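You operate a simulated robot arm through the tools that you are given. There is no shell and no other tool. Be economical: measure what you need, move in short steps, check, and stop when the job is done.

Carry out the task below with a simulated two-armed robot. There is one attempt and no reset: what you move stays moved.

TASK
Shake the oats jar till it is mixed, unscrew it and empty it into the blue bowl.
Fine: stand the jar down and hold it while its lid comes off; lid on the pantry top; the jar goes back. Set down upright: clear oats jar.

It is judged by the outcome, as a careful person would: the job done as asked, and still so three seconds after it is handed in. It fails if anything else is knocked over, pushed out of place, dropped, spilled or broken. A push-on lid holds only when it is set on centred and level and pressed home; a screw cap is set on level and turned clockwise until tight.

THE ROBOT
Two 7-joint arms with two-finger parallel grippers on one trunk, on a base that drives. Base frame: it is fixed to the floor where the robot stands at the start and does not move with it; the origin is under the middle of the robot, x ahead of it, y to its left, z up; the surface under the hand at the start is at about z = 840. Lengths are in mm, angles in rad, forces in N, time in s.
The left shoulder is at the start at [50, 168, 1157], the right one opposite. With the tool pointing down near the work surface each hand reaches from about 200 to 660 mm from the robot's upright axis, wherever it stands, measured 20 degrees to its own side. Places, roughly: pantry top [500, -200, 800]. Payload 1.57 kg a hand.
The tool frame of a hand sits at the grasp point between the pads (the TCP): z along the fingers, y along the line on which they close. The tips reach 30 mm beyond it. The gripper opens to 80 mm. The fingers are 17 mm wide and 12 mm thick; the gripper's body (40 by 82 mm) begins 80 mm behind the TCP.
Orientation is told as [roll, pitch, yaw] about the base's x, y, z axes, in that order, counted from this pose: with the fingers straight down and closing along the base's y, the tool's x points along the base's -x, its y along +y and its z along -z.

THE INTERFACE
- The arms move only by the tool drive_tool. It takes "left_motion", "right_motion" or both (then of equal length, played together; a hand with none holds still); each is a list of rows, each a list of 7 numbers: the shift along the tool's x, y, z in cm, then the turn, a rotation vector about the tool's x, y, z in rad, then the finger opening in cm, from 0 to 8. In form: [[dx, dy, dz, ax, ay, az, grip], ...]. A call has 1 to 20 rows; each row shifts and turns the commanded pose from where the row before left it, along the tool's axes as they then stand. Rows are played at 5 a second. More than 50 mm and 0.15 rad between two rows, or a gripper value outside its range, and nothing of the call is played. A pose out of reach is approached as far as the arm can. The call stops where the force on the tool passes 40 N (or 10 N more than at its start, if that is more) or the arm is blocked; 0.2 s more then pass. The fingers move at their own pace (about 45 mm/s each) and stop on an object; they squeeze with about 24 N. The grip force told is the motor's: it shows also when the fingers shut on nothing. Time passes only in rows, and 0.2 s behind the last, so rows that do not move let the fingers close. The reply holds the time, the measured pose of the TCP, the force on the tool along the base axes, the opening and the grip force, in the units named above and with some noise, with the torque about the TCP (base axes, N m) and any sound that the robot's microphone picked up.
- Cameras (640 x 400 px; columns grow to the right, rows downward): "scene" is now at [130.6, 16.7, 1368.3]; the picture's right is [0.17, -0.99, 0.00], its down [-0.52, -0.09, -0.85] and it looks along [0.84, 0.14, -0.53] (base axes); focal length 259 px, centre (320, 200). "left" rides on the left gripper at [72, 7, -122] in its tool frame; the picture's right is [-0.09, 1.00, 0.00], its down [-0.84, -0.08, -0.54] and it looks along [-0.54, -0.05, 0.84] (tool axes); focal length 238 px, centre (320, 200). "right" rides on the right gripper at [72, -7, -122] in its tool frame; the picture's right is [0.09, 1.00, 0.00], its down [-0.84, 0.08, -0.54] and it looks along [-0.54, 0.05, 0.84] (tool axes); focal length 238 px, centre (320, 200). There is no depth. A picture from a camera that has moved, and an enlarged one, comes with that camera's place and axes in the base frame and with its lens.
- grab_frame(camera): a new picture of that camera. No time passes.
- raise_lower(by): slides the trunk up (or, below 0, down) by that many mm; the arms and the scene camera ride with it, the base frame stays. It gives what a move gives, with no picture.
- base_move(legs): drives the robot by 1 to 6 legs, each [ahead, left, turn to the left] in mm, mm and rad, along the robot's own axes; the way and the turn of a leg run together, so that a leg with both is an arc; at most 1500 mm and 3.142 rad a leg. The arms and the cameras ride along, it lands a little off, and it stops where it bumps. It gives what a move gives.
- aim_head(pan, tilt): turns the head with the scene camera to pan (to the left, within 1.396 rad either way) and tilt (down, from -0.506 to 1.204), counted from straight ahead of the robot. It gives what a move gives.
- inspect(camera, box): a new picture of the part [left, top, right, bottom] of that camera's present view, enlarged. No time passes.
- job_done(): hands the job in; it is judged then, once.

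Go step by step. Nothing tells you exact positions but the pictures and the camera data: compare them with the known pose of the tool, close in by small moves and look again before you grip or let go. The budget is 120 turns and 92 pictures, counting those below and the enlarged ones. Unless the task says otherwise, let go and move clear before handing in, and close with one line.

The tools are called as a command line: name --argument value ..., lists and objects as JSON in quotes. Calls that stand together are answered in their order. drive_tool: Moves the arms, as the interface text tells. Its arguments: {"type":"object","properties":{"left_motion":{"type":"array","items":{"type":"array","items":{"type":"number"}}},"right_motion":{"type":"array","items":{"type":"array","items":{"type":"number"}}}},"required":[]} The other tools are called the same way: raise_lower (by) slides the trunk up or down; base_move (legs) drives the base; aim_head (pan, tilt) turns the head that bears the scene camera; grab_frame (camera) takes a picture; inspect (camera, box) takes an enlarged picture of a part of a camera's view; job_done () hands the job in.

At the start:

```text
time: 0.0
left_position: [397.1, 208.8, 1193.4]
left_tool_rot: [0.0, 0.001, 0.002]
left_contact_force: [-0.6, 1.4, -0.7]
left_wrist_torque: [-0.01, 0.01, 0.01]
left_gripper_width: 79.9
left_finger_force: 0.0
right_position: [396.5, -107.0, 1189.7]
right_tool_rot: [0.0, -0.001, -0.001]
right_contact_force: [0.1, -0.2, 0.6]
right_wrist_torque: [-0.03, 0.02, 0.02]
right_gripper_width: 80.1
right_finger_force: 0.0
trunk travel left (down, up): [-325.0, 118.0]
robot x, y, heading: [-3.4, -2.2, 0.002]
head pan, tilt: [0.166, 0.56]
```

scene: 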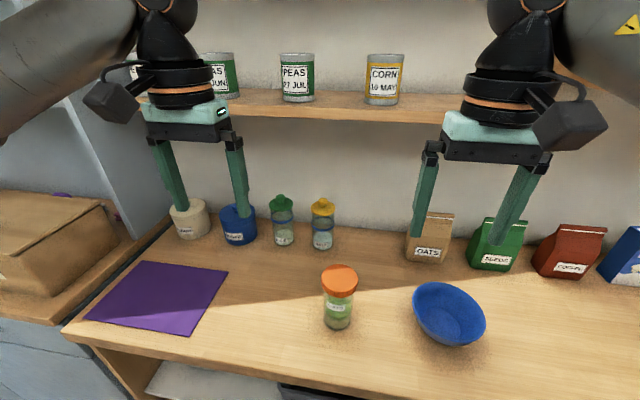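
right: 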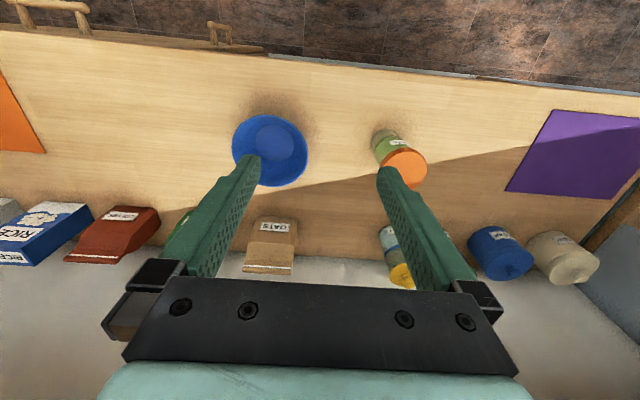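
left: 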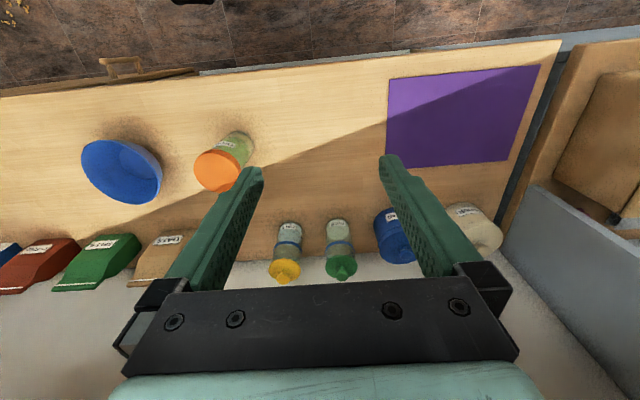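

I see an orange-capped clear jar in front, a blue bowl to its right, and other containers behind. I'll read the labels first.

inspect --camera "scene" --box '[260, 240, 420, 340]'

inspect --camera "scene" --box '[160, 180, 352, 300]'

```text
4.00 times, centred on (340, 290) of scene
camera zoom: at [130.6, 16.7, 1368.3], right [0.17, -0.99, 0.0], down [-0.52, -0.09, -0.85], along [0.84, 0.14, -0.53], focal length 1036 px, centre (240, -160)
```

zoom: 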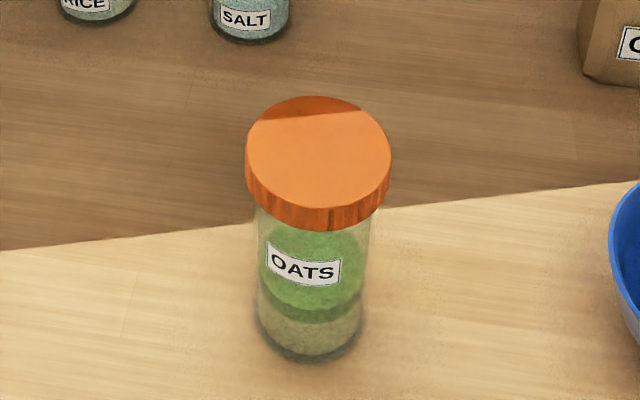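

```text
3.33 times, centred on (256, 240) of scene
camera zoom: at [130.6, 16.7, 1368.3], right [0.17, -0.99, 0.0], down [-0.52, -0.09, -0.85], along [0.84, 0.14, -0.53], focal length 863 px, centre (533, 67)
```

zoom: 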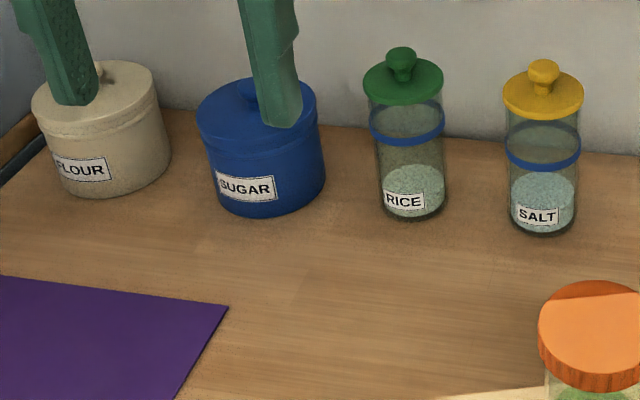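

The orange-capped jar is the oats jar, at about (468, 33), roughly 145 tall with a 68 mm cap. The bowl is at about (500, -190). I'll turn the right hand to a slanted side grip, in place and up high.

drive_tool --right_motion '[[0, 0, 0, 0, 0, -0.15, 8], [0, 0, 0, 0, 0, -0.15, 8], [0, 0, 0, 0, 0, -0.15, 8], [0, 0, 0, 0, 0, -0.15, 8], [0, 0, 0, 0, -0.15, 0, 8], [0, 0, 0, 0, -0.15, 0, 8], [0, 0, 0, 0, -0.15, 0, 8], [0, 0, 0, 0, -0.15, 0, 8], [0, 0, 0, 0, -0.15, 0, 8], [0, 0, 0, 0, -0.15, 0, 8], [0, 0, 0, 0, -0.15, 0, 8], [0, 0, 0, 0, 0, 0, 8]]'

```text
time: 2.6
left_position: [396.0, 209.8, 1193.3]
left_tool_rot: [0.0, 0.0, 0.001]
left_contact_force: [1.0, -0.5, 0.3]
left_wrist_torque: [-0.01, 0.01, -0.01]
left_gripper_width: 80.1
left_finger_force: 0.1
right_position: [397.0, -107.8, 1190.3]
right_tool_rot: [0.0, -1.052, 0.596]
right_contact_force: [0.0, 0.2, -0.3]
right_wrist_torque: [-0.01, -0.03, 0.03]
right_gripper_width: 80.1
right_finger_force: 0.1
trunk travel left (down, up): [-325.0, 118.0]
robot x, y, heading: [-0.9, 3.0, -0.002]
head pan, tilt: [0.166, 0.56]
```

The turn went as commanded. Next the hand goes down to the pre-grasp, about 120 mm short of the jar.

drive_tool --right_motion '[[3.04, 1.27, 2.41, 0, 0, 0, 8], [3.04, 1.27, 2.41, 0, 0, 0, 8], [3.04, 1.27, 2.41, 0, 0, 0, 8], [3.04, 1.27, 2.41, 0, 0, 0, 8], [3.04, 1.27, 2.41, 0, 0, 0, 8], [3.04, 1.27, 2.41, 0, 0, 0, 8], [0, 0, 0, 0, 0, 0, 8]]'

grab_frame --camera "right"

grab_frame --camera "scene"

```text
time: 4.2
left_position: [396.3, 210.0, 1195.0]
left_tool_rot: [0.001, -0.002, 0.003]
left_contact_force: [0.3, 0.0, -0.3]
left_wrist_torque: [0.0, -0.01, 0.02]
left_gripper_width: 80.1
left_finger_force: 0.1
right_position: [401.2, -31.2, 983.6]
right_tool_rot: [0.004, -1.047, 0.598]
right_contact_force: [-0.5, -0.2, -0.9]
right_wrist_torque: [-0.01, -0.01, 0.03]
right_gripper_width: 79.9
right_finger_force: 0.0
right hand out of reach, approached as far as the arm can: row 2, 3, 6
trunk travel left (down, up): [-325.0, 118.0]
robot x, y, heading: [0.1, -2.5, 0.006]
head pan, tilt: [0.166, 0.56]
```

```text
86 pictures are left
camera right: at [288.4, -117.2, 980.3], right [-0.6, 0.8, -0.08], down [-0.08, 0.03, 1.0], along [0.79, 0.61, 0.05], focal length 238 px, centre (320, 200)
```

right: 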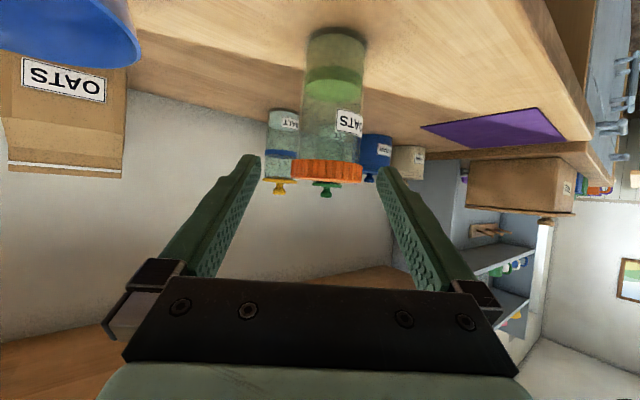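

```text
85 pictures are left
camera scene: at [130.6, 16.7, 1368.3], right [0.17, -0.99, 0.0], down [-0.52, -0.09, -0.85], along [0.84, 0.14, -0.53], focal length 259 px, centre (320, 200)
```

scene: 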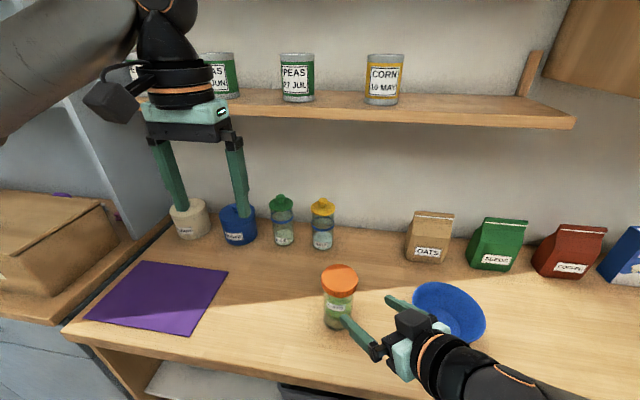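

The arm can't get that low so close in, so I'll lower the trunk by 85 mm. That brings the hand to grip height, short of the jar, which I now place at about (476, 35).

raise_lower --by -85

grab_frame --camera "right"

grab_frame --camera "scene"

```text
time: 5.4
left_position: [395.2, 209.6, 1109.4]
left_tool_rot: [0.0, -0.001, 0.0]
left_contact_force: [0.9, 0.0, -0.4]
left_wrist_torque: [0.0, 0.0, -0.02]
left_gripper_width: 79.9
left_finger_force: 0.1
right_position: [402.1, -31.0, 899.1]
right_tool_rot: [0.001, -1.048, 0.6]
right_contact_force: [-1.0, 0.3, -0.5]
right_wrist_torque: [0.01, 0.06, 0.0]
right_gripper_width: 80.1
right_finger_force: 0.0
trunk travel left (down, up): [-240.0, 203.0]
robot x, y, heading: [3.5, -0.6, 0.005]
head pan, tilt: [0.166, 0.56]
```

```text
84 pictures are left
camera right: at [288.4, -117.4, 895.6], right [-0.6, 0.8, -0.08], down [-0.08, 0.03, 1.0], along [0.79, 0.61, 0.05], focal length 238 px, centre (320, 200)
```

right: 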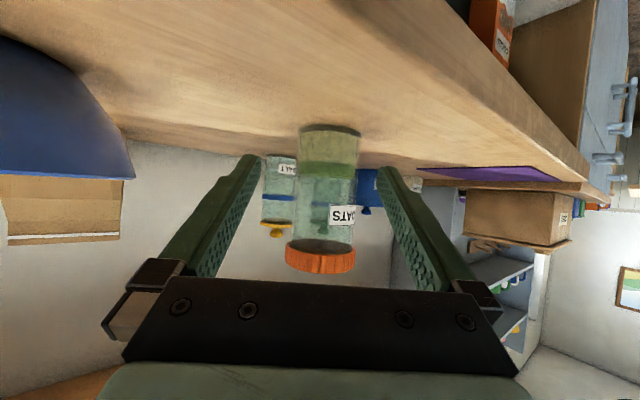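

```text
83 pictures are left
camera scene: at [130.4, 16.7, 1283.4], right [0.17, -0.99, 0.0], down [-0.52, -0.09, -0.85], along [0.84, 0.14, -0.53], focal length 259 px, centre (320, 200)
```

scene: 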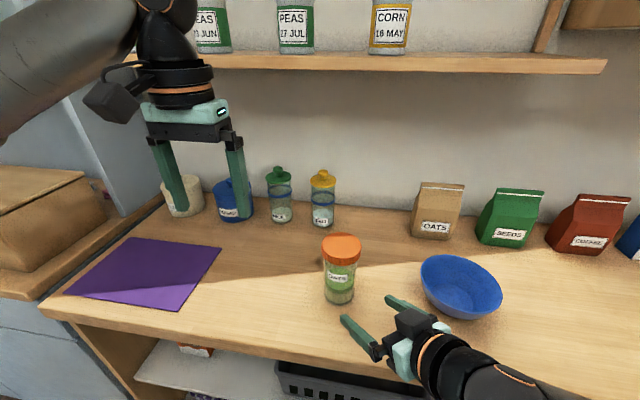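

The jar axis is 98 mm ahead of the TCP and 12 mm to its left. I'll centre the hand sideways and go in part of the way.

drive_tool --right_motion '[[0, 1.2, 0, 0, 0, 0, 8], [-1.0, 0, 1.73, 0, 0, 0, 8], [-1.0, 0, 1.73, 0, 0, 0, 8], [-1.0, 0, 1.73, 0, 0, 0, 8], [0, 0, 0, 0, 0, 0, 8]]'

grab_frame --camera "right"

inspect --camera "scene" --box '[240, 200, 464, 340]'

```text
time: 6.6
left_position: [395.0, 210.6, 1109.2]
left_tool_rot: [0.001, 0.001, 0.001]
left_contact_force: [0.3, -0.7, 0.4]
left_wrist_torque: [-0.03, 0.0, 0.0]
left_gripper_width: 80.0
left_finger_force: 0.1
right_position: [447.3, 4.2, 898.7]
right_tool_rot: [0.001, -1.046, 0.6]
right_contact_force: [0.3, 0.2, -0.6]
right_wrist_torque: [-0.01, -0.02, 0.02]
right_gripper_width: 80.2
right_finger_force: 0.1
right hand out of reach, approached as far as the arm can: row 1
trunk travel left (down, up): [-240.0, 203.0]
robot x, y, heading: [-3.2, 0.6, 0.002]
head pan, tilt: [0.166, 0.56]
```

```text
82 pictures are left
camera right: at [334.1, -80.7, 895.7], right [-0.6, 0.8, -0.08], down [-0.08, 0.03, 1.0], along [0.79, 0.61, 0.05], focal length 238 px, centre (320, 200)
```

right: 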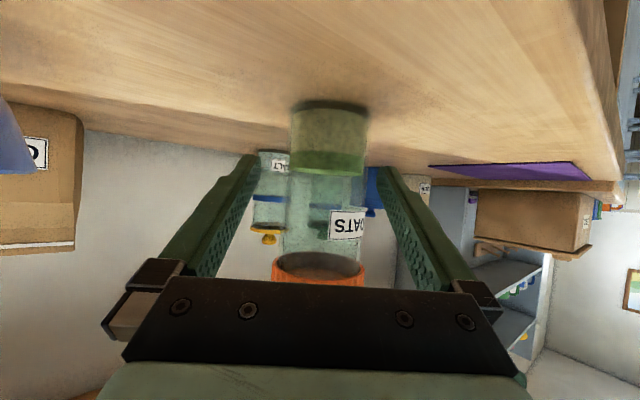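

```text
2.86 times, centred on (352, 270) of scene
camera zoom: at [130.6, 16.7, 1283.3], right [0.17, -0.99, 0.0], down [-0.52, -0.09, -0.85], along [0.84, 0.14, -0.53], focal length 740 px, centre (229, 0)
```

zoom: 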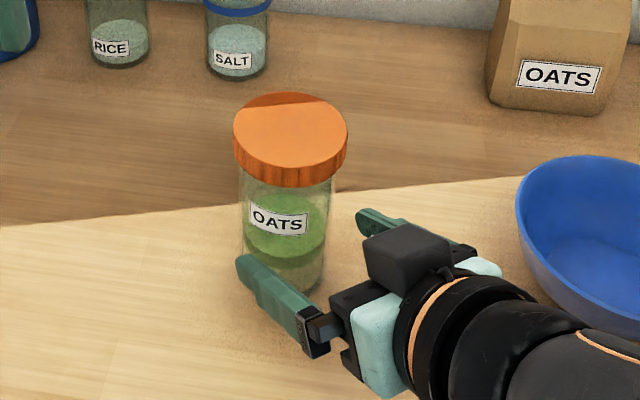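

The hand is nearly centred. I'll shift it 6 mm sideways, go in the last 41 mm and close.

drive_tool --right_motion '[[0, 0.6, 0, 0, 0, 0, 8], [-1.0, 0, 1.73, 0, 0, 0, 8], [-1.05, 0, 1.82, 0, 0, 0, 8], [0, 0, 0, 0, 0, 0, 8]]'

grab_frame --camera "right"

inspect --camera "scene" --box '[240, 200, 464, 340]'

```text
time: 7.6
left_position: [395.3, 210.5, 1107.6]
left_tool_rot: [-0.001, 0.001, 0.0]
left_contact_force: [-0.2, -0.6, -0.4]
left_wrist_torque: [-0.01, 0.01, -0.04]
left_gripper_width: 80.2
left_finger_force: 0.1
right_position: [477.8, 32.0, 897.5]
right_tool_rot: [0.004, -1.046, 0.599]
right_contact_force: [0.1, -0.2, -0.1]
right_wrist_torque: [0.01, -0.04, 0.0]
right_gripper_width: 80.2
right_finger_force: 0.0
trunk travel left (down, up): [-240.0, 203.0]
robot x, y, heading: [-1.3, -1.6, 0.001]
head pan, tilt: [0.166, 0.56]
```

```text
80 pictures are left
camera right: at [365.2, -53.9, 894.5], right [-0.6, 0.8, -0.08], down [-0.08, 0.03, 1.0], along [0.79, 0.61, 0.05], focal length 238 px, centre (320, 200)
```

right: 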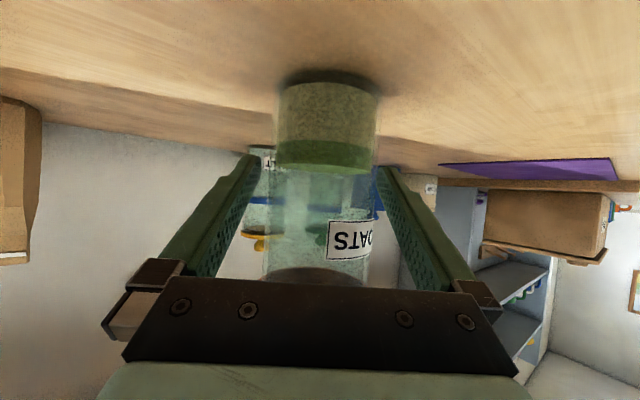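

```text
2.86 times, centred on (352, 270) of scene
camera zoom: at [130.6, 16.7, 1283.3], right [0.17, -0.99, 0.0], down [-0.52, -0.09, -0.85], along [0.84, 0.14, -0.53], focal length 740 px, centre (229, 0)
```

zoom: 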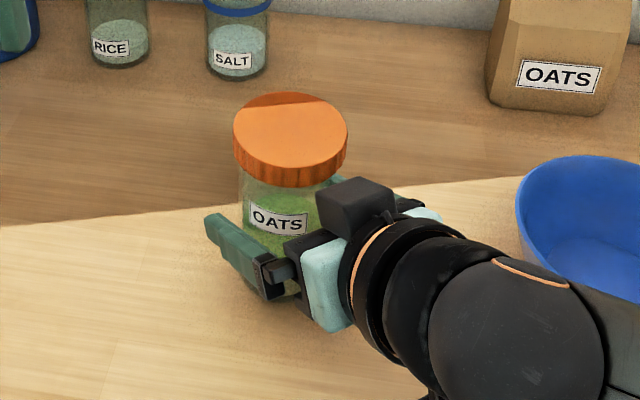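

Centred. Closing on the jar.

drive_tool --right_motion '[[0, 0, 0, 0, 0, 0, 5], [0, 0, 0, 0, 0, 0, 4], [0, 0, 0, 0, 0, 0, 4], [0, 0, 0, 0, 0, 0, 4]]'

```text
time: 8.6
left_position: [396.5, 209.4, 1108.8]
left_tool_rot: [0.001, -0.001, 0.002]
left_contact_force: [-0.2, -0.7, 0.5]
left_wrist_torque: [-0.01, 0.02, 0.0]
left_gripper_width: 80.1
left_finger_force: 0.0
right_position: [478.5, 32.5, 897.5]
right_tool_rot: [0.004, -1.048, 0.6]
right_contact_force: [0.3, 0.4, 0.7]
right_wrist_torque: [0.03, -0.02, -0.01]
right_gripper_width: 63.6
right_finger_force: 23.7
trunk travel left (down, up): [-240.0, 203.0]
robot x, y, heading: [-0.7, -0.8, -0.003]
head pan, tilt: [0.166, 0.56]
```

Gripped, at a width of 63.6. I'll lift it 90 mm.

drive_tool --right_motion '[[-1.3, 0, -0.75, 0, 0, 0, 4], [-2.2, 0, -1.25, 0, 0, 0, 4], [-2.2, 0, -1.25, 0, 0, 0, 4], [-2.2, 0, -1.25, 0, 0, 0, 4], [0, 0, 0, 0, 0, 0, 4]]'

grab_frame --camera "scene"

```text
time: 9.8
left_position: [396.1, 209.6, 1108.4]
left_tool_rot: [0.0, 0.0, 0.002]
left_contact_force: [-0.1, 0.0, -0.6]
left_wrist_torque: [0.01, 0.0, 0.01]
left_gripper_width: 79.7
left_finger_force: 0.1
right_position: [476.3, 31.2, 988.3]
right_tool_rot: [0.004, -1.045, 0.598]
right_contact_force: [0.7, -1.0, -2.4]
right_wrist_torque: [0.03, -0.02, 0.0]
right_gripper_width: 62.7
right_finger_force: 24.1
trunk travel left (down, up): [-240.0, 203.0]
robot x, y, heading: [2.7, -4.0, 0.0]
head pan, tilt: [0.166, 0.56]
```

```text
78 pictures are left
camera scene: at [130.8, 16.7, 1283.3], right [0.17, -0.99, 0.0], down [-0.52, -0.09, -0.85], along [0.83, 0.14, -0.53], focal length 259 px, centre (320, 200)
```

scene: 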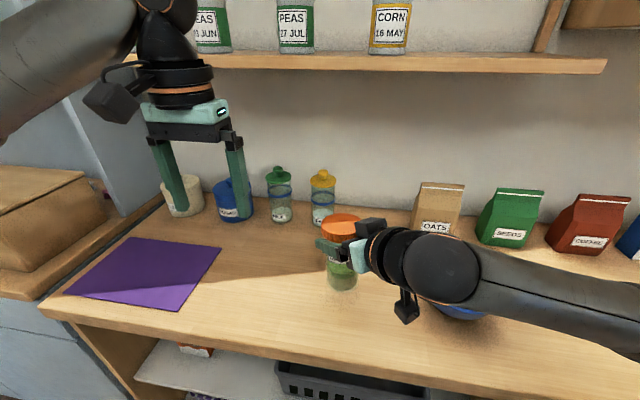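

The jar is up and weighs about 0.25 kg. Now I'll shake it up and down.

drive_tool --right_motion '[[-3.9, 0, -2.25, 0, 0, 0, 4], [3.9, 0, 2.25, 0, 0, 0, 4], [-3.9, 0, -2.25, 0, 0, 0, 4], [3.9, 0, 2.25, 0, 0, 0, 4], [-3.9, 0, -2.25, 0, 0, 0, 4], [3.9, 0, 2.25, 0, 0, 0, 4], [-3.9, 0, -2.25, 0, 0, 0, 4], [3.9, 0, 2.25, 0, 0, 0, 4], [-3.9, 0, -2.25, 0, 0, 0, 4], [3.9, 0, 2.25, 0, 0, 0, 4], [-3.9, 0, -2.25, 0, 0, 0, 4], [3.9, 0, 2.25, 0, 0, 0, 4], [-3.9, 0, -2.25, 0, 0, 0, 4], [3.9, 0, 2.25, 0, 0, 0, 4], [-3.9, 0, -2.25, 0, 0, 0, 4], [3.9, 0, 2.25, 0, 0, 0, 4], [-3.9, 0, -2.25, 0, 0, 0, 4], [3.9, 0, 2.25, 0, 0, 0, 4], [0, 0, 0, 0, 0, 0, 4]]'

grab_frame --camera "right"

inspect --camera "scene" --box '[280, 190, 408, 310]'

```text
time: 13.8
left_position: [396.1, 208.7, 1108.1]
left_tool_rot: [0.001, 0.001, 0.003]
left_contact_force: [0.6, -0.1, 0.3]
left_wrist_torque: [0.0, 0.02, 0.03]
left_gripper_width: 80.1
left_finger_force: 0.1
right_position: [478.8, 29.9, 990.9]
right_tool_rot: [0.003, -1.047, 0.596]
right_contact_force: [0.2, -0.3, -2.3]
right_wrist_torque: [-0.02, 0.03, 0.05]
right_gripper_width: 62.8
right_finger_force: 23.8
trunk travel left (down, up): [-240.0, 203.0]
robot x, y, heading: [1.8, 1.2, -0.0]
head pan, tilt: [0.166, 0.56]
```

```text
77 pictures are left
camera right: at [365.6, -57.3, 986.8], right [-0.6, 0.8, -0.08], down [-0.08, 0.03, 1.0], along [0.79, 0.6, 0.05], focal length 238 px, centre (320, 200)
```

right: 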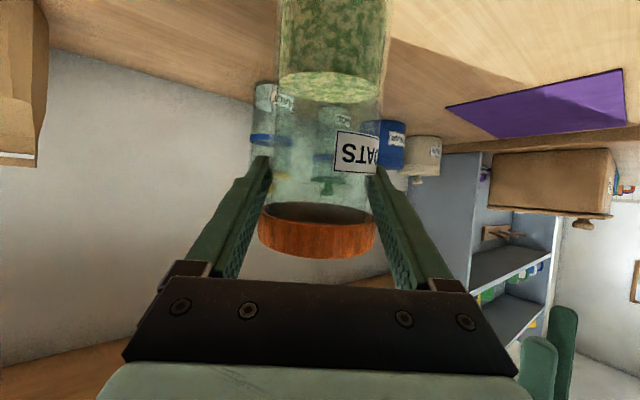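

```text
3.33 times, centred on (344, 250) of scene
camera zoom: at [130.8, 16.8, 1283.3], right [0.17, -0.99, 0.0], down [-0.52, -0.09, -0.85], along [0.83, 0.14, -0.53], focal length 863 px, centre (240, 33)
```

zoom: 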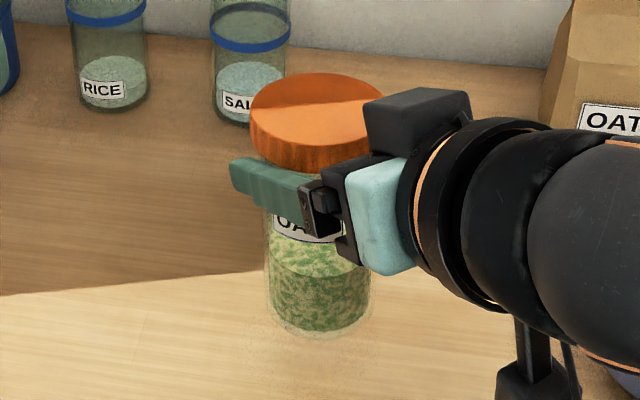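

The shake mixed the contents, but the jar slid down about 40 mm in the fingers. It's now held just below the lid. I'll check how well it's mixed.

inspect --camera "right" --box '[240, 0, 420, 112]'

inspect --camera "scene" --box '[320, 225, 368, 300]'

```text
3.56 times, centred on (330, 56) of right
camera zoom: at [365.6, -57.3, 986.8], right [-0.6, 0.8, -0.08], down [-0.08, 0.03, 1.0], along [0.79, 0.6, 0.05], focal length 848 px, centre (284, 712)
```

zoom: 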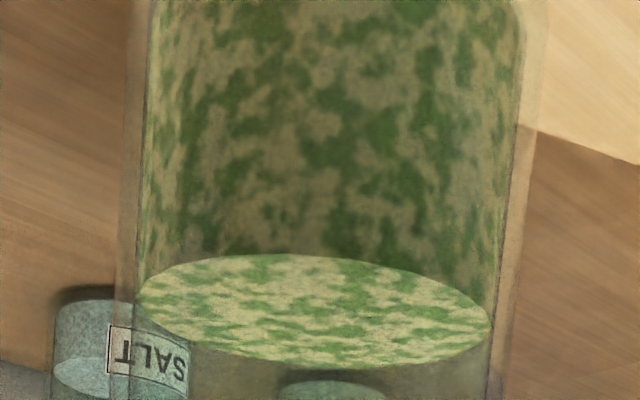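

```text
5.33 times, centred on (344, 262) of scene
camera zoom: at [130.8, 16.8, 1283.3], right [0.17, -0.99, 0.0], down [-0.52, -0.09, -0.85], along [0.83, 0.14, -0.53], focal length 1381 px, centre (192, -133)
```

zoom: 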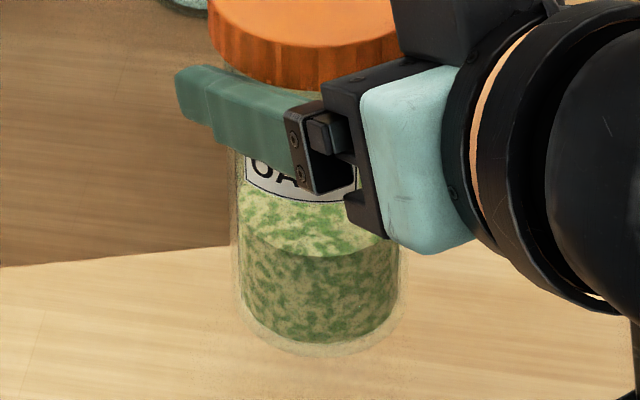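

It's mottled evenly from top to bottom, so it's mixed. The jar's base is at about z = 890, so I'll lower it close to the worktop.

drive_tool --right_motion '[[1.3, 0, 0.75, 0, 0, 0, 4], [1.3, 0, 0.75, 0, 0, 0, 4], [0.87, 0, 0.5, 0, 0, 0, 4], [0, 0, 0, 0, 0, 0, 4]]'

inspect --camera "scene" --box '[280, 210, 408, 330]'

grab_frame --camera "right"

```text
time: 14.8
left_position: [395.4, 208.8, 1108.7]
left_tool_rot: [0.002, 0.0, 0.002]
left_contact_force: [0.1, 0.4, -0.5]
left_wrist_torque: [0.0, 0.01, 0.01]
left_gripper_width: 80.1
left_finger_force: 0.0
right_position: [480.6, 32.1, 950.7]
right_tool_rot: [0.003, -1.046, 0.6]
right_contact_force: [-0.1, 0.5, -2.6]
right_wrist_torque: [-0.01, 0.0, 0.02]
right_gripper_width: 62.9
right_finger_force: 24.6
trunk travel left (down, up): [-240.0, 203.0]
robot x, y, heading: [5.3, -1.2, 0.003]
head pan, tilt: [0.166, 0.56]
```

```text
3.33 times, centred on (344, 270) of scene
camera zoom: at [130.7, 16.8, 1283.3], right [0.17, -0.99, 0.0], down [-0.52, -0.09, -0.85], along [0.83, 0.14, -0.53], focal length 863 px, centre (240, -33)
```

zoom: 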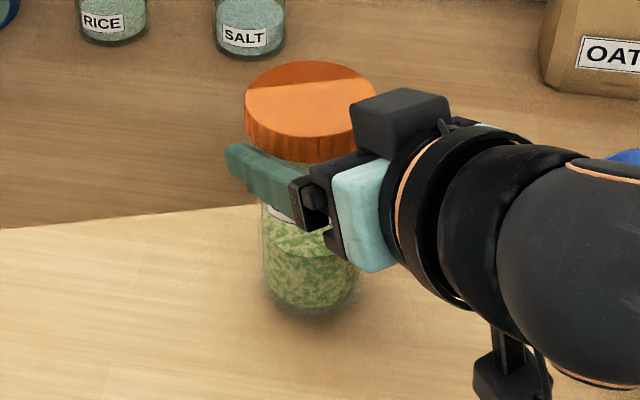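

```text
72 pictures are left
camera right: at [366.9, -54.2, 947.5], right [-0.6, 0.8, -0.08], down [-0.08, 0.03, 1.0], along [0.79, 0.61, 0.05], focal length 238 px, centre (320, 200)
```

right: 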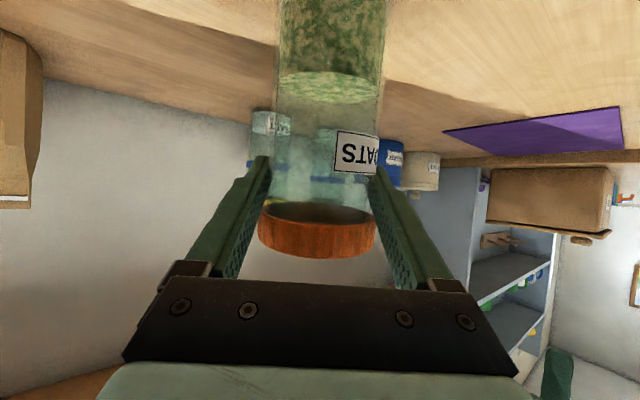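

About 8–10 mm remain. I'll go down in small steps and watch the force.

drive_tool --right_motion '[[0.26, 0, 0.15, 0, 0, 0, 4], [0.26, 0, 0.15, 0, 0, 0, 4], [0, 0, 0, 0, 0, 0, 4]]'

```text
time: 15.6
left_position: [395.8, 209.4, 1109.9]
left_tool_rot: [-0.002, -0.001, 0.002]
left_contact_force: [-0.3, 0.3, 0.4]
left_wrist_torque: [0.02, 0.0, 0.02]
left_gripper_width: 79.8
left_finger_force: 0.2
right_position: [480.1, 32.7, 945.0]
right_tool_rot: [0.003, -1.051, 0.6]
right_contact_force: [-2.1, 0.0, 6.0]
right_wrist_torque: [0.12, 0.02, 0.04]
right_gripper_width: 62.9
right_finger_force: 24.1
trunk travel left (down, up): [-240.0, 203.0]
robot x, y, heading: [4.3, 0.7, 0.007]
head pan, tilt: [0.166, 0.56]
```

The jar is on the worktop. I'll open and check that it stands straight.

drive_tool --right_motion '[[0, 0, 0, 0, 0, 0, 6.8], [0, 0, 0, 0, 0, 0, 8], [0, 0, 0, 0, 0, 0, 8], [0, 0, 0, 0, 0, 0, 8]]'

grab_frame --camera "right"

inspect --camera "scene" --box '[280, 210, 408, 330]'

```text
time: 16.6
left_position: [396.9, 208.9, 1108.2]
left_tool_rot: [0.0, 0.0, 0.002]
left_contact_force: [-0.9, -0.3, 0.3]
left_wrist_torque: [0.02, -0.01, 0.04]
left_gripper_width: 79.9
left_finger_force: 0.0
right_position: [479.8, 31.0, 944.0]
right_tool_rot: [0.004, -1.048, 0.597]
right_contact_force: [-0.5, 0.1, -0.6]
right_wrist_torque: [-0.02, -0.01, 0.03]
right_gripper_width: 79.9
right_finger_force: 0.1
trunk travel left (down, up): [-240.0, 203.0]
robot x, y, heading: [2.3, -0.9, 0.003]
head pan, tilt: [0.166, 0.56]
```

```text
71 pictures are left
camera right: at [367.5, -54.4, 940.4], right [-0.6, 0.8, -0.08], down [-0.08, 0.03, 1.0], along [0.79, 0.61, 0.05], focal length 238 px, centre (320, 200)
```

right: 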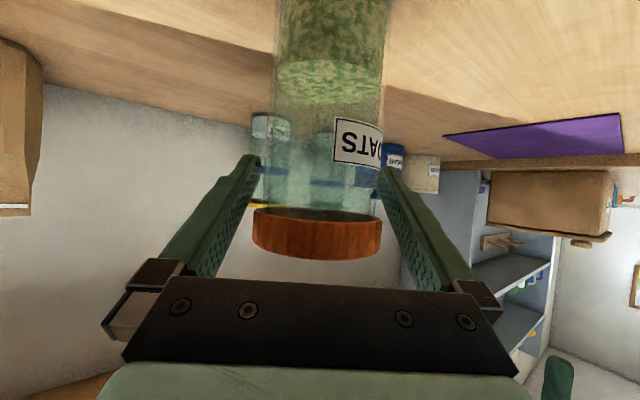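

```text
3.33 times, centred on (344, 270) of scene
camera zoom: at [130.6, 16.7, 1283.3], right [0.17, -0.99, 0.0], down [-0.52, -0.09, -0.85], along [0.84, 0.14, -0.53], focal length 863 px, centre (240, -33)
```

zoom: 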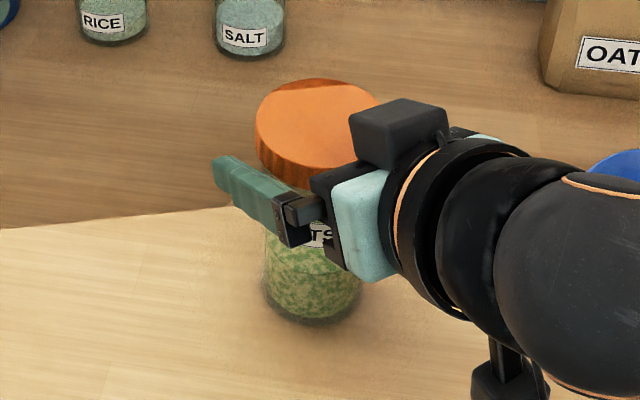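

The jar stands free and upright. I'll lower the open hand 48 mm around the body and grip it again lower down.

drive_tool --right_motion '[[0.52, 0.2, 0.3, 0, 0, 0, 8], [1.2, 0, 0.7, 0, 0, 0, 8], [1.2, 0, 0.7, 0, 0, 0, 8], [1.2, 0, 0.7, 0, 0, 0, 8], [0, 0, 0, 0, 0, 0, 8], [0, 0, 0, 0, 0, 0, 6], [0, 0, 0, 0, 0, 0, 4], [0, 0, 0, 0, 0, 0, 4], [0, 0, 0, 0, 0, 0, 4]]'

inspect --camera "scene" --box '[280, 210, 408, 330]'

grab_frame --camera "left"

```text
time: 18.6
left_position: [395.0, 210.3, 1109.4]
left_tool_rot: [0.0, 0.003, 0.001]
left_contact_force: [0.1, 0.8, -0.1]
left_wrist_torque: [-0.03, 0.01, -0.01]
left_gripper_width: 80.1
left_finger_force: 0.1
right_position: [477.8, 36.1, 894.8]
right_tool_rot: [0.004, -1.047, 0.6]
right_contact_force: [1.0, 0.5, 0.0]
right_wrist_torque: [0.02, -0.08, -0.03]
right_gripper_width: 63.5
right_finger_force: 23.6
trunk travel left (down, up): [-240.0, 203.0]
robot x, y, heading: [-2.0, -1.2, 0.002]
head pan, tilt: [0.166, 0.56]
```

```text
3.33 times, centred on (344, 270) of scene
camera zoom: at [130.7, 16.7, 1283.3], right [0.17, -0.99, 0.0], down [-0.52, -0.09, -0.85], along [0.83, 0.14, -0.53], focal length 863 px, centre (240, -33)
```

zoom: 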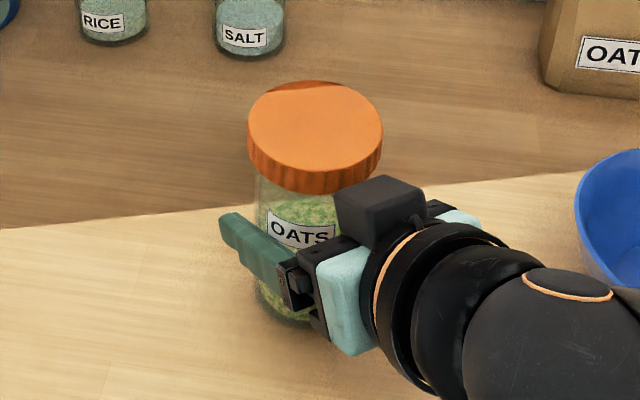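

```text
68 pictures are left
camera left: at [324.2, 216.9, 1231.4], right [0.09, 1.0, 0.0], down [0.84, -0.08, 0.54], along [0.54, -0.05, -0.84], focal length 238 px, centre (320, 200)
```

left: 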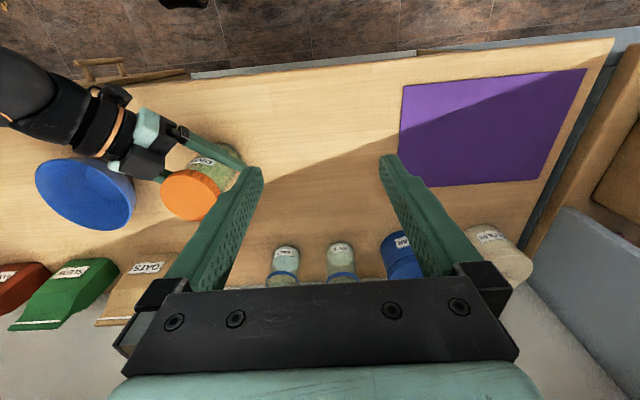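

The right hand holds the jar firmly at mid-body. Next I'll bring the open left hand over the lid, high up, and look.

drive_tool --left_motion '[[-1.5, -3.4, 0, 0, 0, 0, 8], [-1.5, -3.4, 0, 0, 0, 0, 8], [-1.5, -3.4, 0, 0, 0, 0, 8], [-1.5, -3.4, 0, 0, 0, 0, 8], [-1.5, -3.4, 0, 0, 0, 0.1, 8], [0, 0, 0, 0, 0, 0, 8]]'

grab_frame --camera "left"

grab_frame --camera "scene"

```text
time: 20.0
left_position: [470.9, 40.8, 1109.2]
left_tool_rot: [0.0, 0.0, -0.099]
left_contact_force: [-0.2, -0.6, 0.2]
left_wrist_torque: [-0.01, 0.0, 0.03]
left_gripper_width: 80.0
left_finger_force: 0.1
right_position: [477.9, 36.5, 895.5]
right_tool_rot: [0.003, -1.045, 0.599]
right_contact_force: [0.3, -0.2, 0.1]
right_wrist_torque: [0.0, 0.01, 0.01]
right_gripper_width: 63.2
right_finger_force: 24.2
trunk travel left (down, up): [-240.0, 203.0]
robot x, y, heading: [-2.2, 3.1, 0.0]
head pan, tilt: [0.166, 0.56]
```

```text
67 pictures are left
camera left: at [401.7, 55.7, 1231.7], right [0.19, 0.98, 0.0], down [0.82, -0.16, 0.54], along [0.53, -0.1, -0.84], focal length 238 px, centre (320, 200)
```

left: 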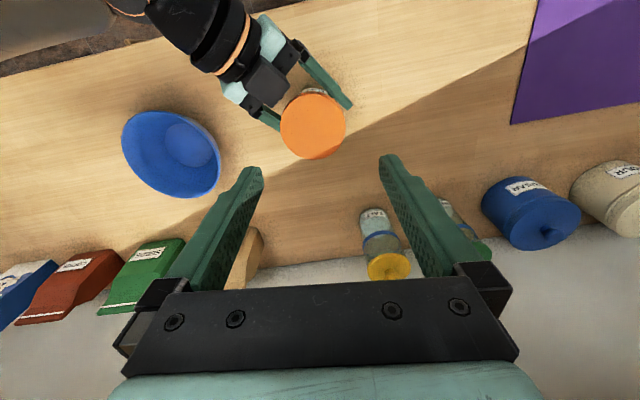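

```text
66 pictures are left
camera scene: at [130.7, 16.8, 1283.3], right [0.17, -0.99, 0.0], down [-0.52, -0.09, -0.85], along [0.83, 0.14, -0.53], focal length 259 px, centre (320, 200)
```

scene: 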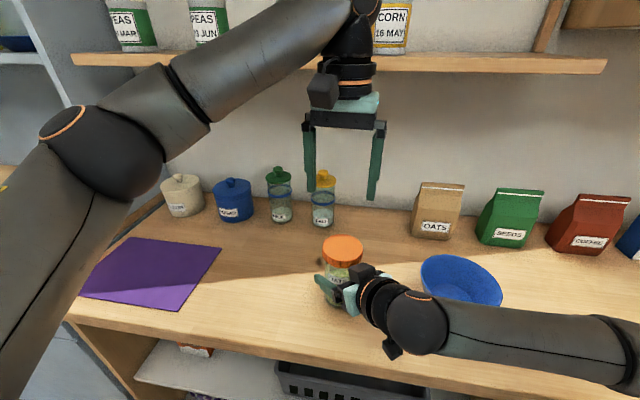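

The two views put the lid centre at (470, 36) with its top at z ≈ 973. I'll shift 5 mm and descend to just above it.

drive_tool --left_motion '[[0, -0.5, 0, 0, 0, 0, 8], [0, 0, 4, 0, 0, 0, 8], [0, 0, 4, 0, 0, 0, 8], [0, 0, 0, 0, 0, 0, 8]]'

grab_frame --camera "left"

inspect --camera "scene" --box '[264, 180, 440, 310]'

```text
time: 21.0
left_position: [471.6, 35.8, 1032.2]
left_tool_rot: [-0.001, -0.001, -0.098]
left_contact_force: [0.4, 0.0, -0.1]
left_wrist_torque: [0.01, -0.01, -0.02]
left_gripper_width: 80.1
left_finger_force: 0.0
right_position: [478.4, 36.1, 895.7]
right_tool_rot: [0.003, -1.045, 0.6]
right_contact_force: [-0.8, -0.9, -0.2]
right_wrist_torque: [-0.07, -0.04, -0.06]
right_gripper_width: 63.3
right_finger_force: 24.3
trunk travel left (down, up): [-240.0, 203.0]
robot x, y, heading: [0.5, -0.8, 0.003]
head pan, tilt: [0.166, 0.56]
```

```text
65 pictures are left
camera left: at [401.2, 51.2, 1153.8], right [0.19, 0.98, 0.0], down [0.82, -0.16, 0.54], along [0.53, -0.1, -0.84], focal length 238 px, centre (320, 200)
```

left: 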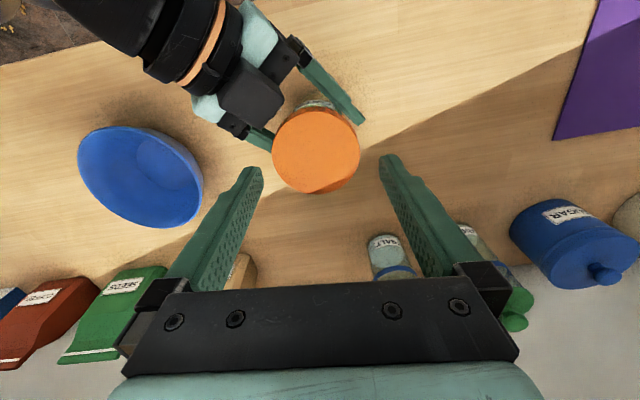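

```text
3.08 times, centred on (352, 245) of scene
camera zoom: at [130.7, 16.7, 1283.3], right [0.17, -0.99, 0.0], down [-0.52, -0.09, -0.85], along [0.83, 0.14, -0.53], focal length 797 px, centre (222, 62)
```

zoom: 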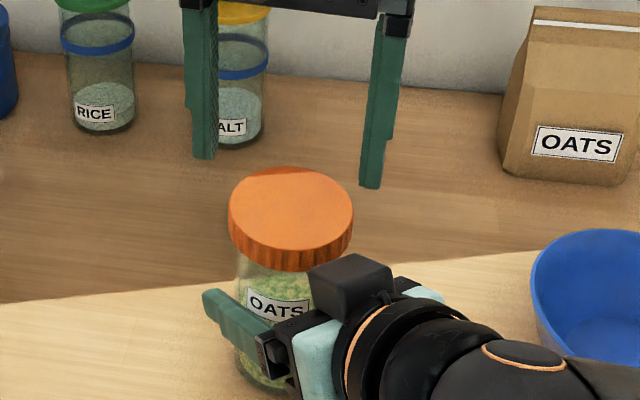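

The hand is well centred over the lid. I'll descend so the tips straddle it.

drive_tool --left_motion '[[0.15, 0, 1.5, 0, 0, 0, 8], [0, 0, 1.0, 0, 0, 0, 8], [0, 0, 1.0, 0, 0, 0, 8], [0, 0, 0, 0, 0, 0, 8]]'

grab_frame --camera "left"

inspect --camera "scene" --box '[264, 180, 440, 310]'

```text
time: 22.0
left_position: [469.7, 35.2, 994.8]
left_tool_rot: [-0.003, 0.002, -0.098]
left_contact_force: [0.0, 0.5, -0.2]
left_wrist_torque: [0.01, 0.04, -0.02]
left_gripper_width: 80.2
left_finger_force: 0.1
right_position: [478.9, 35.8, 895.4]
right_tool_rot: [0.003, -1.045, 0.598]
right_contact_force: [-0.5, 0.1, 0.6]
right_wrist_torque: [0.0, -0.01, -0.01]
right_gripper_width: 63.5
right_finger_force: 24.2
trunk travel left (down, up): [-240.0, 203.0]
robot x, y, heading: [-1.9, 0.7, -0.003]
head pan, tilt: [0.166, 0.56]
```

```text
63 pictures are left
camera left: at [398.8, 49.6, 1116.3], right [0.19, 0.98, 0.0], down [0.83, -0.16, 0.54], along [0.53, -0.1, -0.84], focal length 238 px, centre (320, 200)
```

left: 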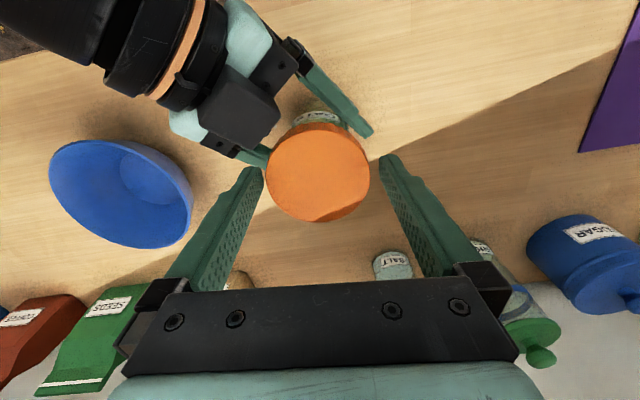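

```text
3.08 times, centred on (352, 245) of scene
camera zoom: at [130.8, 16.8, 1283.3], right [0.17, -0.99, 0.0], down [-0.52, -0.09, -0.85], along [0.83, 0.14, -0.53], focal length 797 px, centre (222, 62)
```

zoom: 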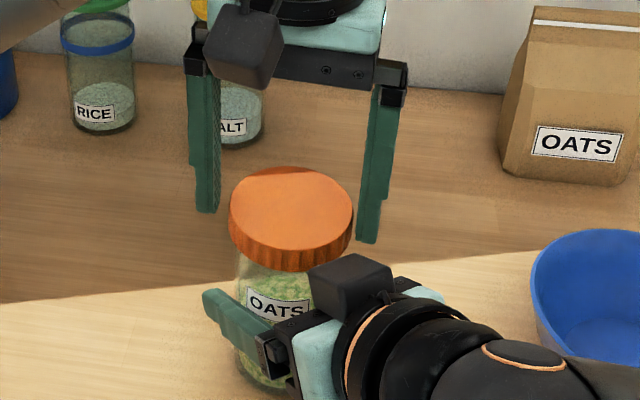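

I'll trim 3 mm toward the robot, go down 9 mm, and close on the lid.

drive_tool --left_motion '[[0.3, 0, 0, 0, 0, 0, 8], [0, 0, 0.9, 0, 0, 0, 8], [0, 0, 0, 0, 0, 0, 8], [0, 0, 0, 0, 0, 0, 7.4], [0, 0, 0, 0, 0, 0, 6.5], [0, 0, 0, 0, 0, 0, 6], [0, 0, 0, 0, 0, 0, 6]]'

inspect --camera "scene" --box '[264, 180, 440, 310]'

grab_frame --camera "left"

```text
time: 23.6
left_position: [468.4, 35.4, 985.2]
left_tool_rot: [-0.003, 0.0, -0.102]
left_contact_force: [-2.6, -14.4, 0.9]
left_wrist_torque: [-0.39, 0.11, -0.05]
left_gripper_width: 69.9
left_finger_force: 24.7
right_position: [478.4, 37.4, 894.5]
right_tool_rot: [0.002, -1.047, 0.601]
right_contact_force: [2.2, 12.6, -0.5]
right_wrist_torque: [-0.84, 0.1, -0.02]
right_gripper_width: 63.2
right_finger_force: 23.5
trunk travel left (down, up): [-240.0, 203.0]
robot x, y, heading: [0.2, -0.1, 0.0]
head pan, tilt: [0.166, 0.56]
```

```text
3.08 times, centred on (352, 245) of scene
camera zoom: at [130.8, 16.7, 1283.3], right [0.17, -0.99, 0.0], down [-0.52, -0.09, -0.85], along [0.83, 0.14, -0.53], focal length 797 px, centre (222, 62)
```

zoom: 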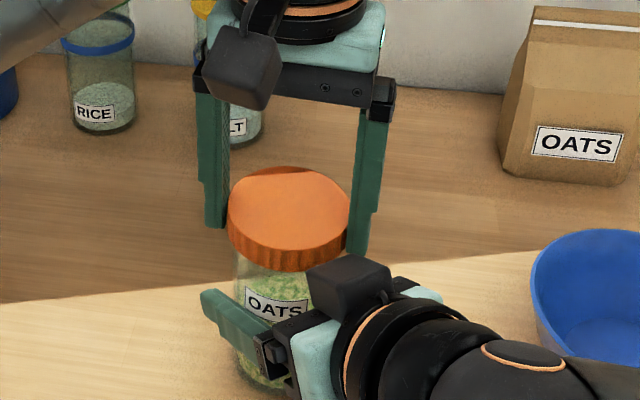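

```text
60 pictures are left
camera left: at [396.6, 49.7, 1107.9], right [0.19, 0.98, 0.0], down [0.82, -0.16, 0.54], along [0.53, -0.11, -0.84], focal length 238 px, centre (320, 200)
```

left: 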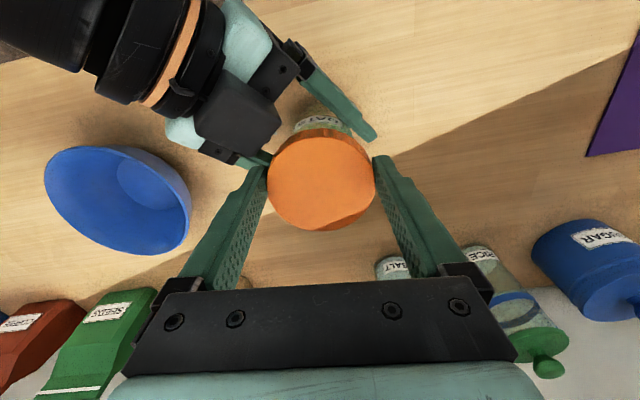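

The lid is held, 69.9 wide. I'll relieve the 1.5 mm side offset and start turning counter-clockwise.

drive_tool --left_motion '[[0, -0.15, 0, 0, 0, 0, 6], [0, 0, -0.01, 0, 0, -0.15, 6], [0, 0, -0.01, 0, 0, -0.15, 6], [0, 0, -0.01, 0, 0, -0.15, 6], [0, 0, -0.01, 0, 0, -0.15, 6], [0, 0, -0.01, 0, 0, -0.15, 6], [0, 0, -0.01, 0, 0, -0.15, 6], [0, 0, -0.01, 0, 0, -0.15, 6], [0, 0, -0.01, 0, 0, -0.15, 6], [0, 0, -0.01, 0, 0, -0.15, 6], [0, 0, 0, 0, 0, 0, 6]]'

inspect --camera "scene" --box '[264, 180, 440, 310]'

```text
time: 26.0
left_position: [468.7, 32.6, 986.0]
left_tool_rot: [-0.009, 0.007, 1.254]
left_contact_force: [16.4, -16.5, 4.2]
left_wrist_torque: [-0.85, -0.89, -0.13]
left_gripper_width: 70.1
left_finger_force: 24.1
right_position: [474.9, 38.0, 894.3]
right_tool_rot: [0.009, -1.047, 0.602]
right_contact_force: [-15.8, 16.8, -4.7]
right_wrist_torque: [-0.72, -0.64, -0.06]
right_gripper_width: 64.0
right_finger_force: 24.3
trunk travel left (down, up): [-240.0, 203.0]
robot x, y, heading: [-0.3, 0.3, 0.002]
head pan, tilt: [0.166, 0.56]
```

```text
3.08 times, centred on (352, 245) of scene
camera zoom: at [130.7, 16.7, 1283.3], right [0.17, -0.99, 0.0], down [-0.52, -0.09, -0.85], along [0.83, 0.14, -0.53], focal length 797 px, centre (222, 62)
```

zoom: 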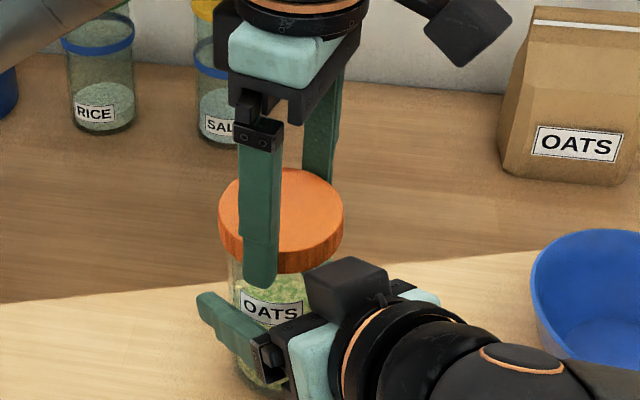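

The lid turned. Side forces show the grip is a few mm off the lid's axis, so I'll release and read the free pose to recentre.

drive_tool --left_motion '[[0, 0, 0, 0, 0, 0, 7.4], [0, 0, 0, 0, 0, 0, 8], [0, 0, 0, 0, 0, 0, 8]]'

grab_frame --camera "left"

```text
time: 26.8
left_position: [467.4, 34.0, 986.2]
left_tool_rot: [-0.003, -0.004, 1.253]
left_contact_force: [13.7, -0.1, 5.4]
left_wrist_torque: [0.0, -0.62, 0.11]
left_gripper_width: 79.8
left_finger_force: 0.1
right_position: [478.7, 34.4, 895.1]
right_tool_rot: [0.002, -1.045, 0.596]
right_contact_force: [-13.7, -2.3, -2.3]
right_wrist_torque: [-0.01, -0.63, -0.06]
right_gripper_width: 63.8
right_finger_force: 23.6
trunk travel left (down, up): [-240.0, 203.0]
robot x, y, heading: [-1.0, -0.3, 0.008]
head pan, tilt: [0.166, 0.56]
```

```text
58 pictures are left
camera left: at [438.6, -31.5, 1108.8], right [-0.92, 0.4, 0.0], down [0.33, 0.77, 0.54], along [0.22, 0.5, -0.84], focal length 238 px, centre (320, 200)
```

left: 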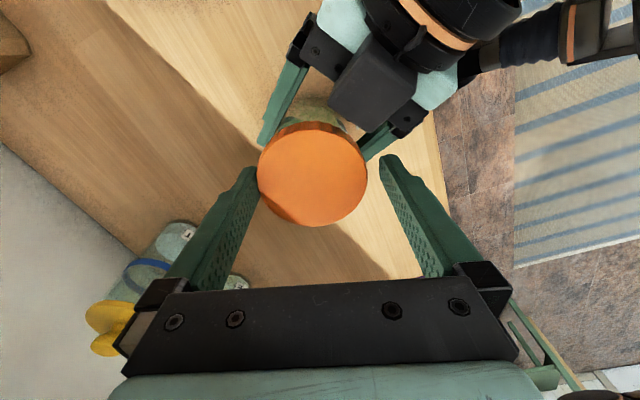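

The lid touches the +x finger, so its centre is near (472.5, 33). I'll recentre.

drive_tool --left_motion '[[0, -0.5, 0, 0, 0, 0, 8], [0, 0, 0, 0, 0, 0, 8]]'

grab_frame --camera "left"

```text
time: 27.4
left_position: [472.0, 32.5, 986.2]
left_tool_rot: [0.002, 0.003, 1.248]
left_contact_force: [0.1, 0.7, 0.0]
left_wrist_torque: [0.01, 0.0, 0.0]
left_gripper_width: 80.0
left_finger_force: 0.0
right_position: [478.8, 35.7, 896.0]
right_tool_rot: [0.002, -1.046, 0.598]
right_contact_force: [0.2, -0.7, -2.2]
right_wrist_torque: [0.03, -0.01, 0.01]
right_gripper_width: 63.8
right_finger_force: 24.4
trunk travel left (down, up): [-240.0, 203.0]
robot x, y, heading: [-3.4, -2.4, -0.003]
head pan, tilt: [0.166, 0.56]
```

```text
57 pictures are left
camera left: at [443.1, -33.6, 1108.2], right [-0.92, 0.4, 0.0], down [0.34, 0.77, 0.54], along [0.22, 0.5, -0.84], focal length 238 px, centre (320, 200)
```

left: 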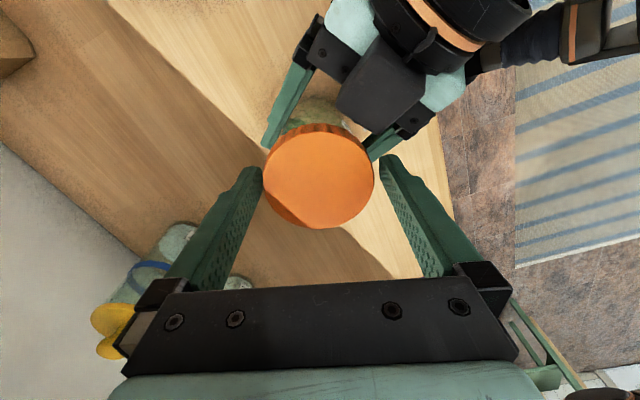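

Centred and free. I'll turn back clockwise with the fingers open, grip, and turn counter-clockwise again.

drive_tool --left_motion '[[0, -0.05, 0, 0, 0, 0.15, 8], [0, 0, 0, 0, 0, 0.15, 8], [0, 0, 0, 0, 0, 0.15, 8], [0, 0, 0, 0, 0, 0.15, 8], [0, 0, 0, 0, 0, 0.15, 8], [0, 0, 0, 0, 0, 0.15, 8], [0, 0, 0, 0, 0, 0.15, 8], [0, 0, 0, 0, 0, 0.15, 8], [0, 0, 0, 0, 0, 0.15, 8], [0, 0, 0, 0, 0, 0, 8]]'

grab_frame --camera "left"

```text
time: 29.6
left_position: [472.1, 31.7, 985.4]
left_tool_rot: [0.0, 0.001, -0.102]
left_contact_force: [0.6, 0.0, -0.9]
left_wrist_torque: [-0.02, 0.02, -0.01]
left_gripper_width: 79.9
left_finger_force: 0.1
right_position: [478.2, 36.3, 895.1]
right_tool_rot: [0.004, -1.045, 0.597]
right_contact_force: [0.7, 0.5, -1.9]
right_wrist_torque: [0.0, -0.01, 0.01]
right_gripper_width: 63.6
right_finger_force: 23.7
trunk travel left (down, up): [-240.0, 203.0]
robot x, y, heading: [0.5, -3.8, -0.004]
head pan, tilt: [0.166, 0.56]
```

```text
56 pictures are left
camera left: at [400.4, 46.5, 1108.2], right [0.19, 0.98, 0.0], down [0.82, -0.16, 0.54], along [0.53, -0.1, -0.84], focal length 238 px, centre (320, 200)
```

left: 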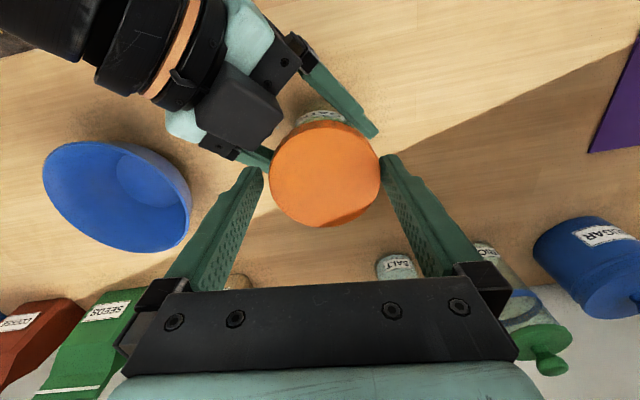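

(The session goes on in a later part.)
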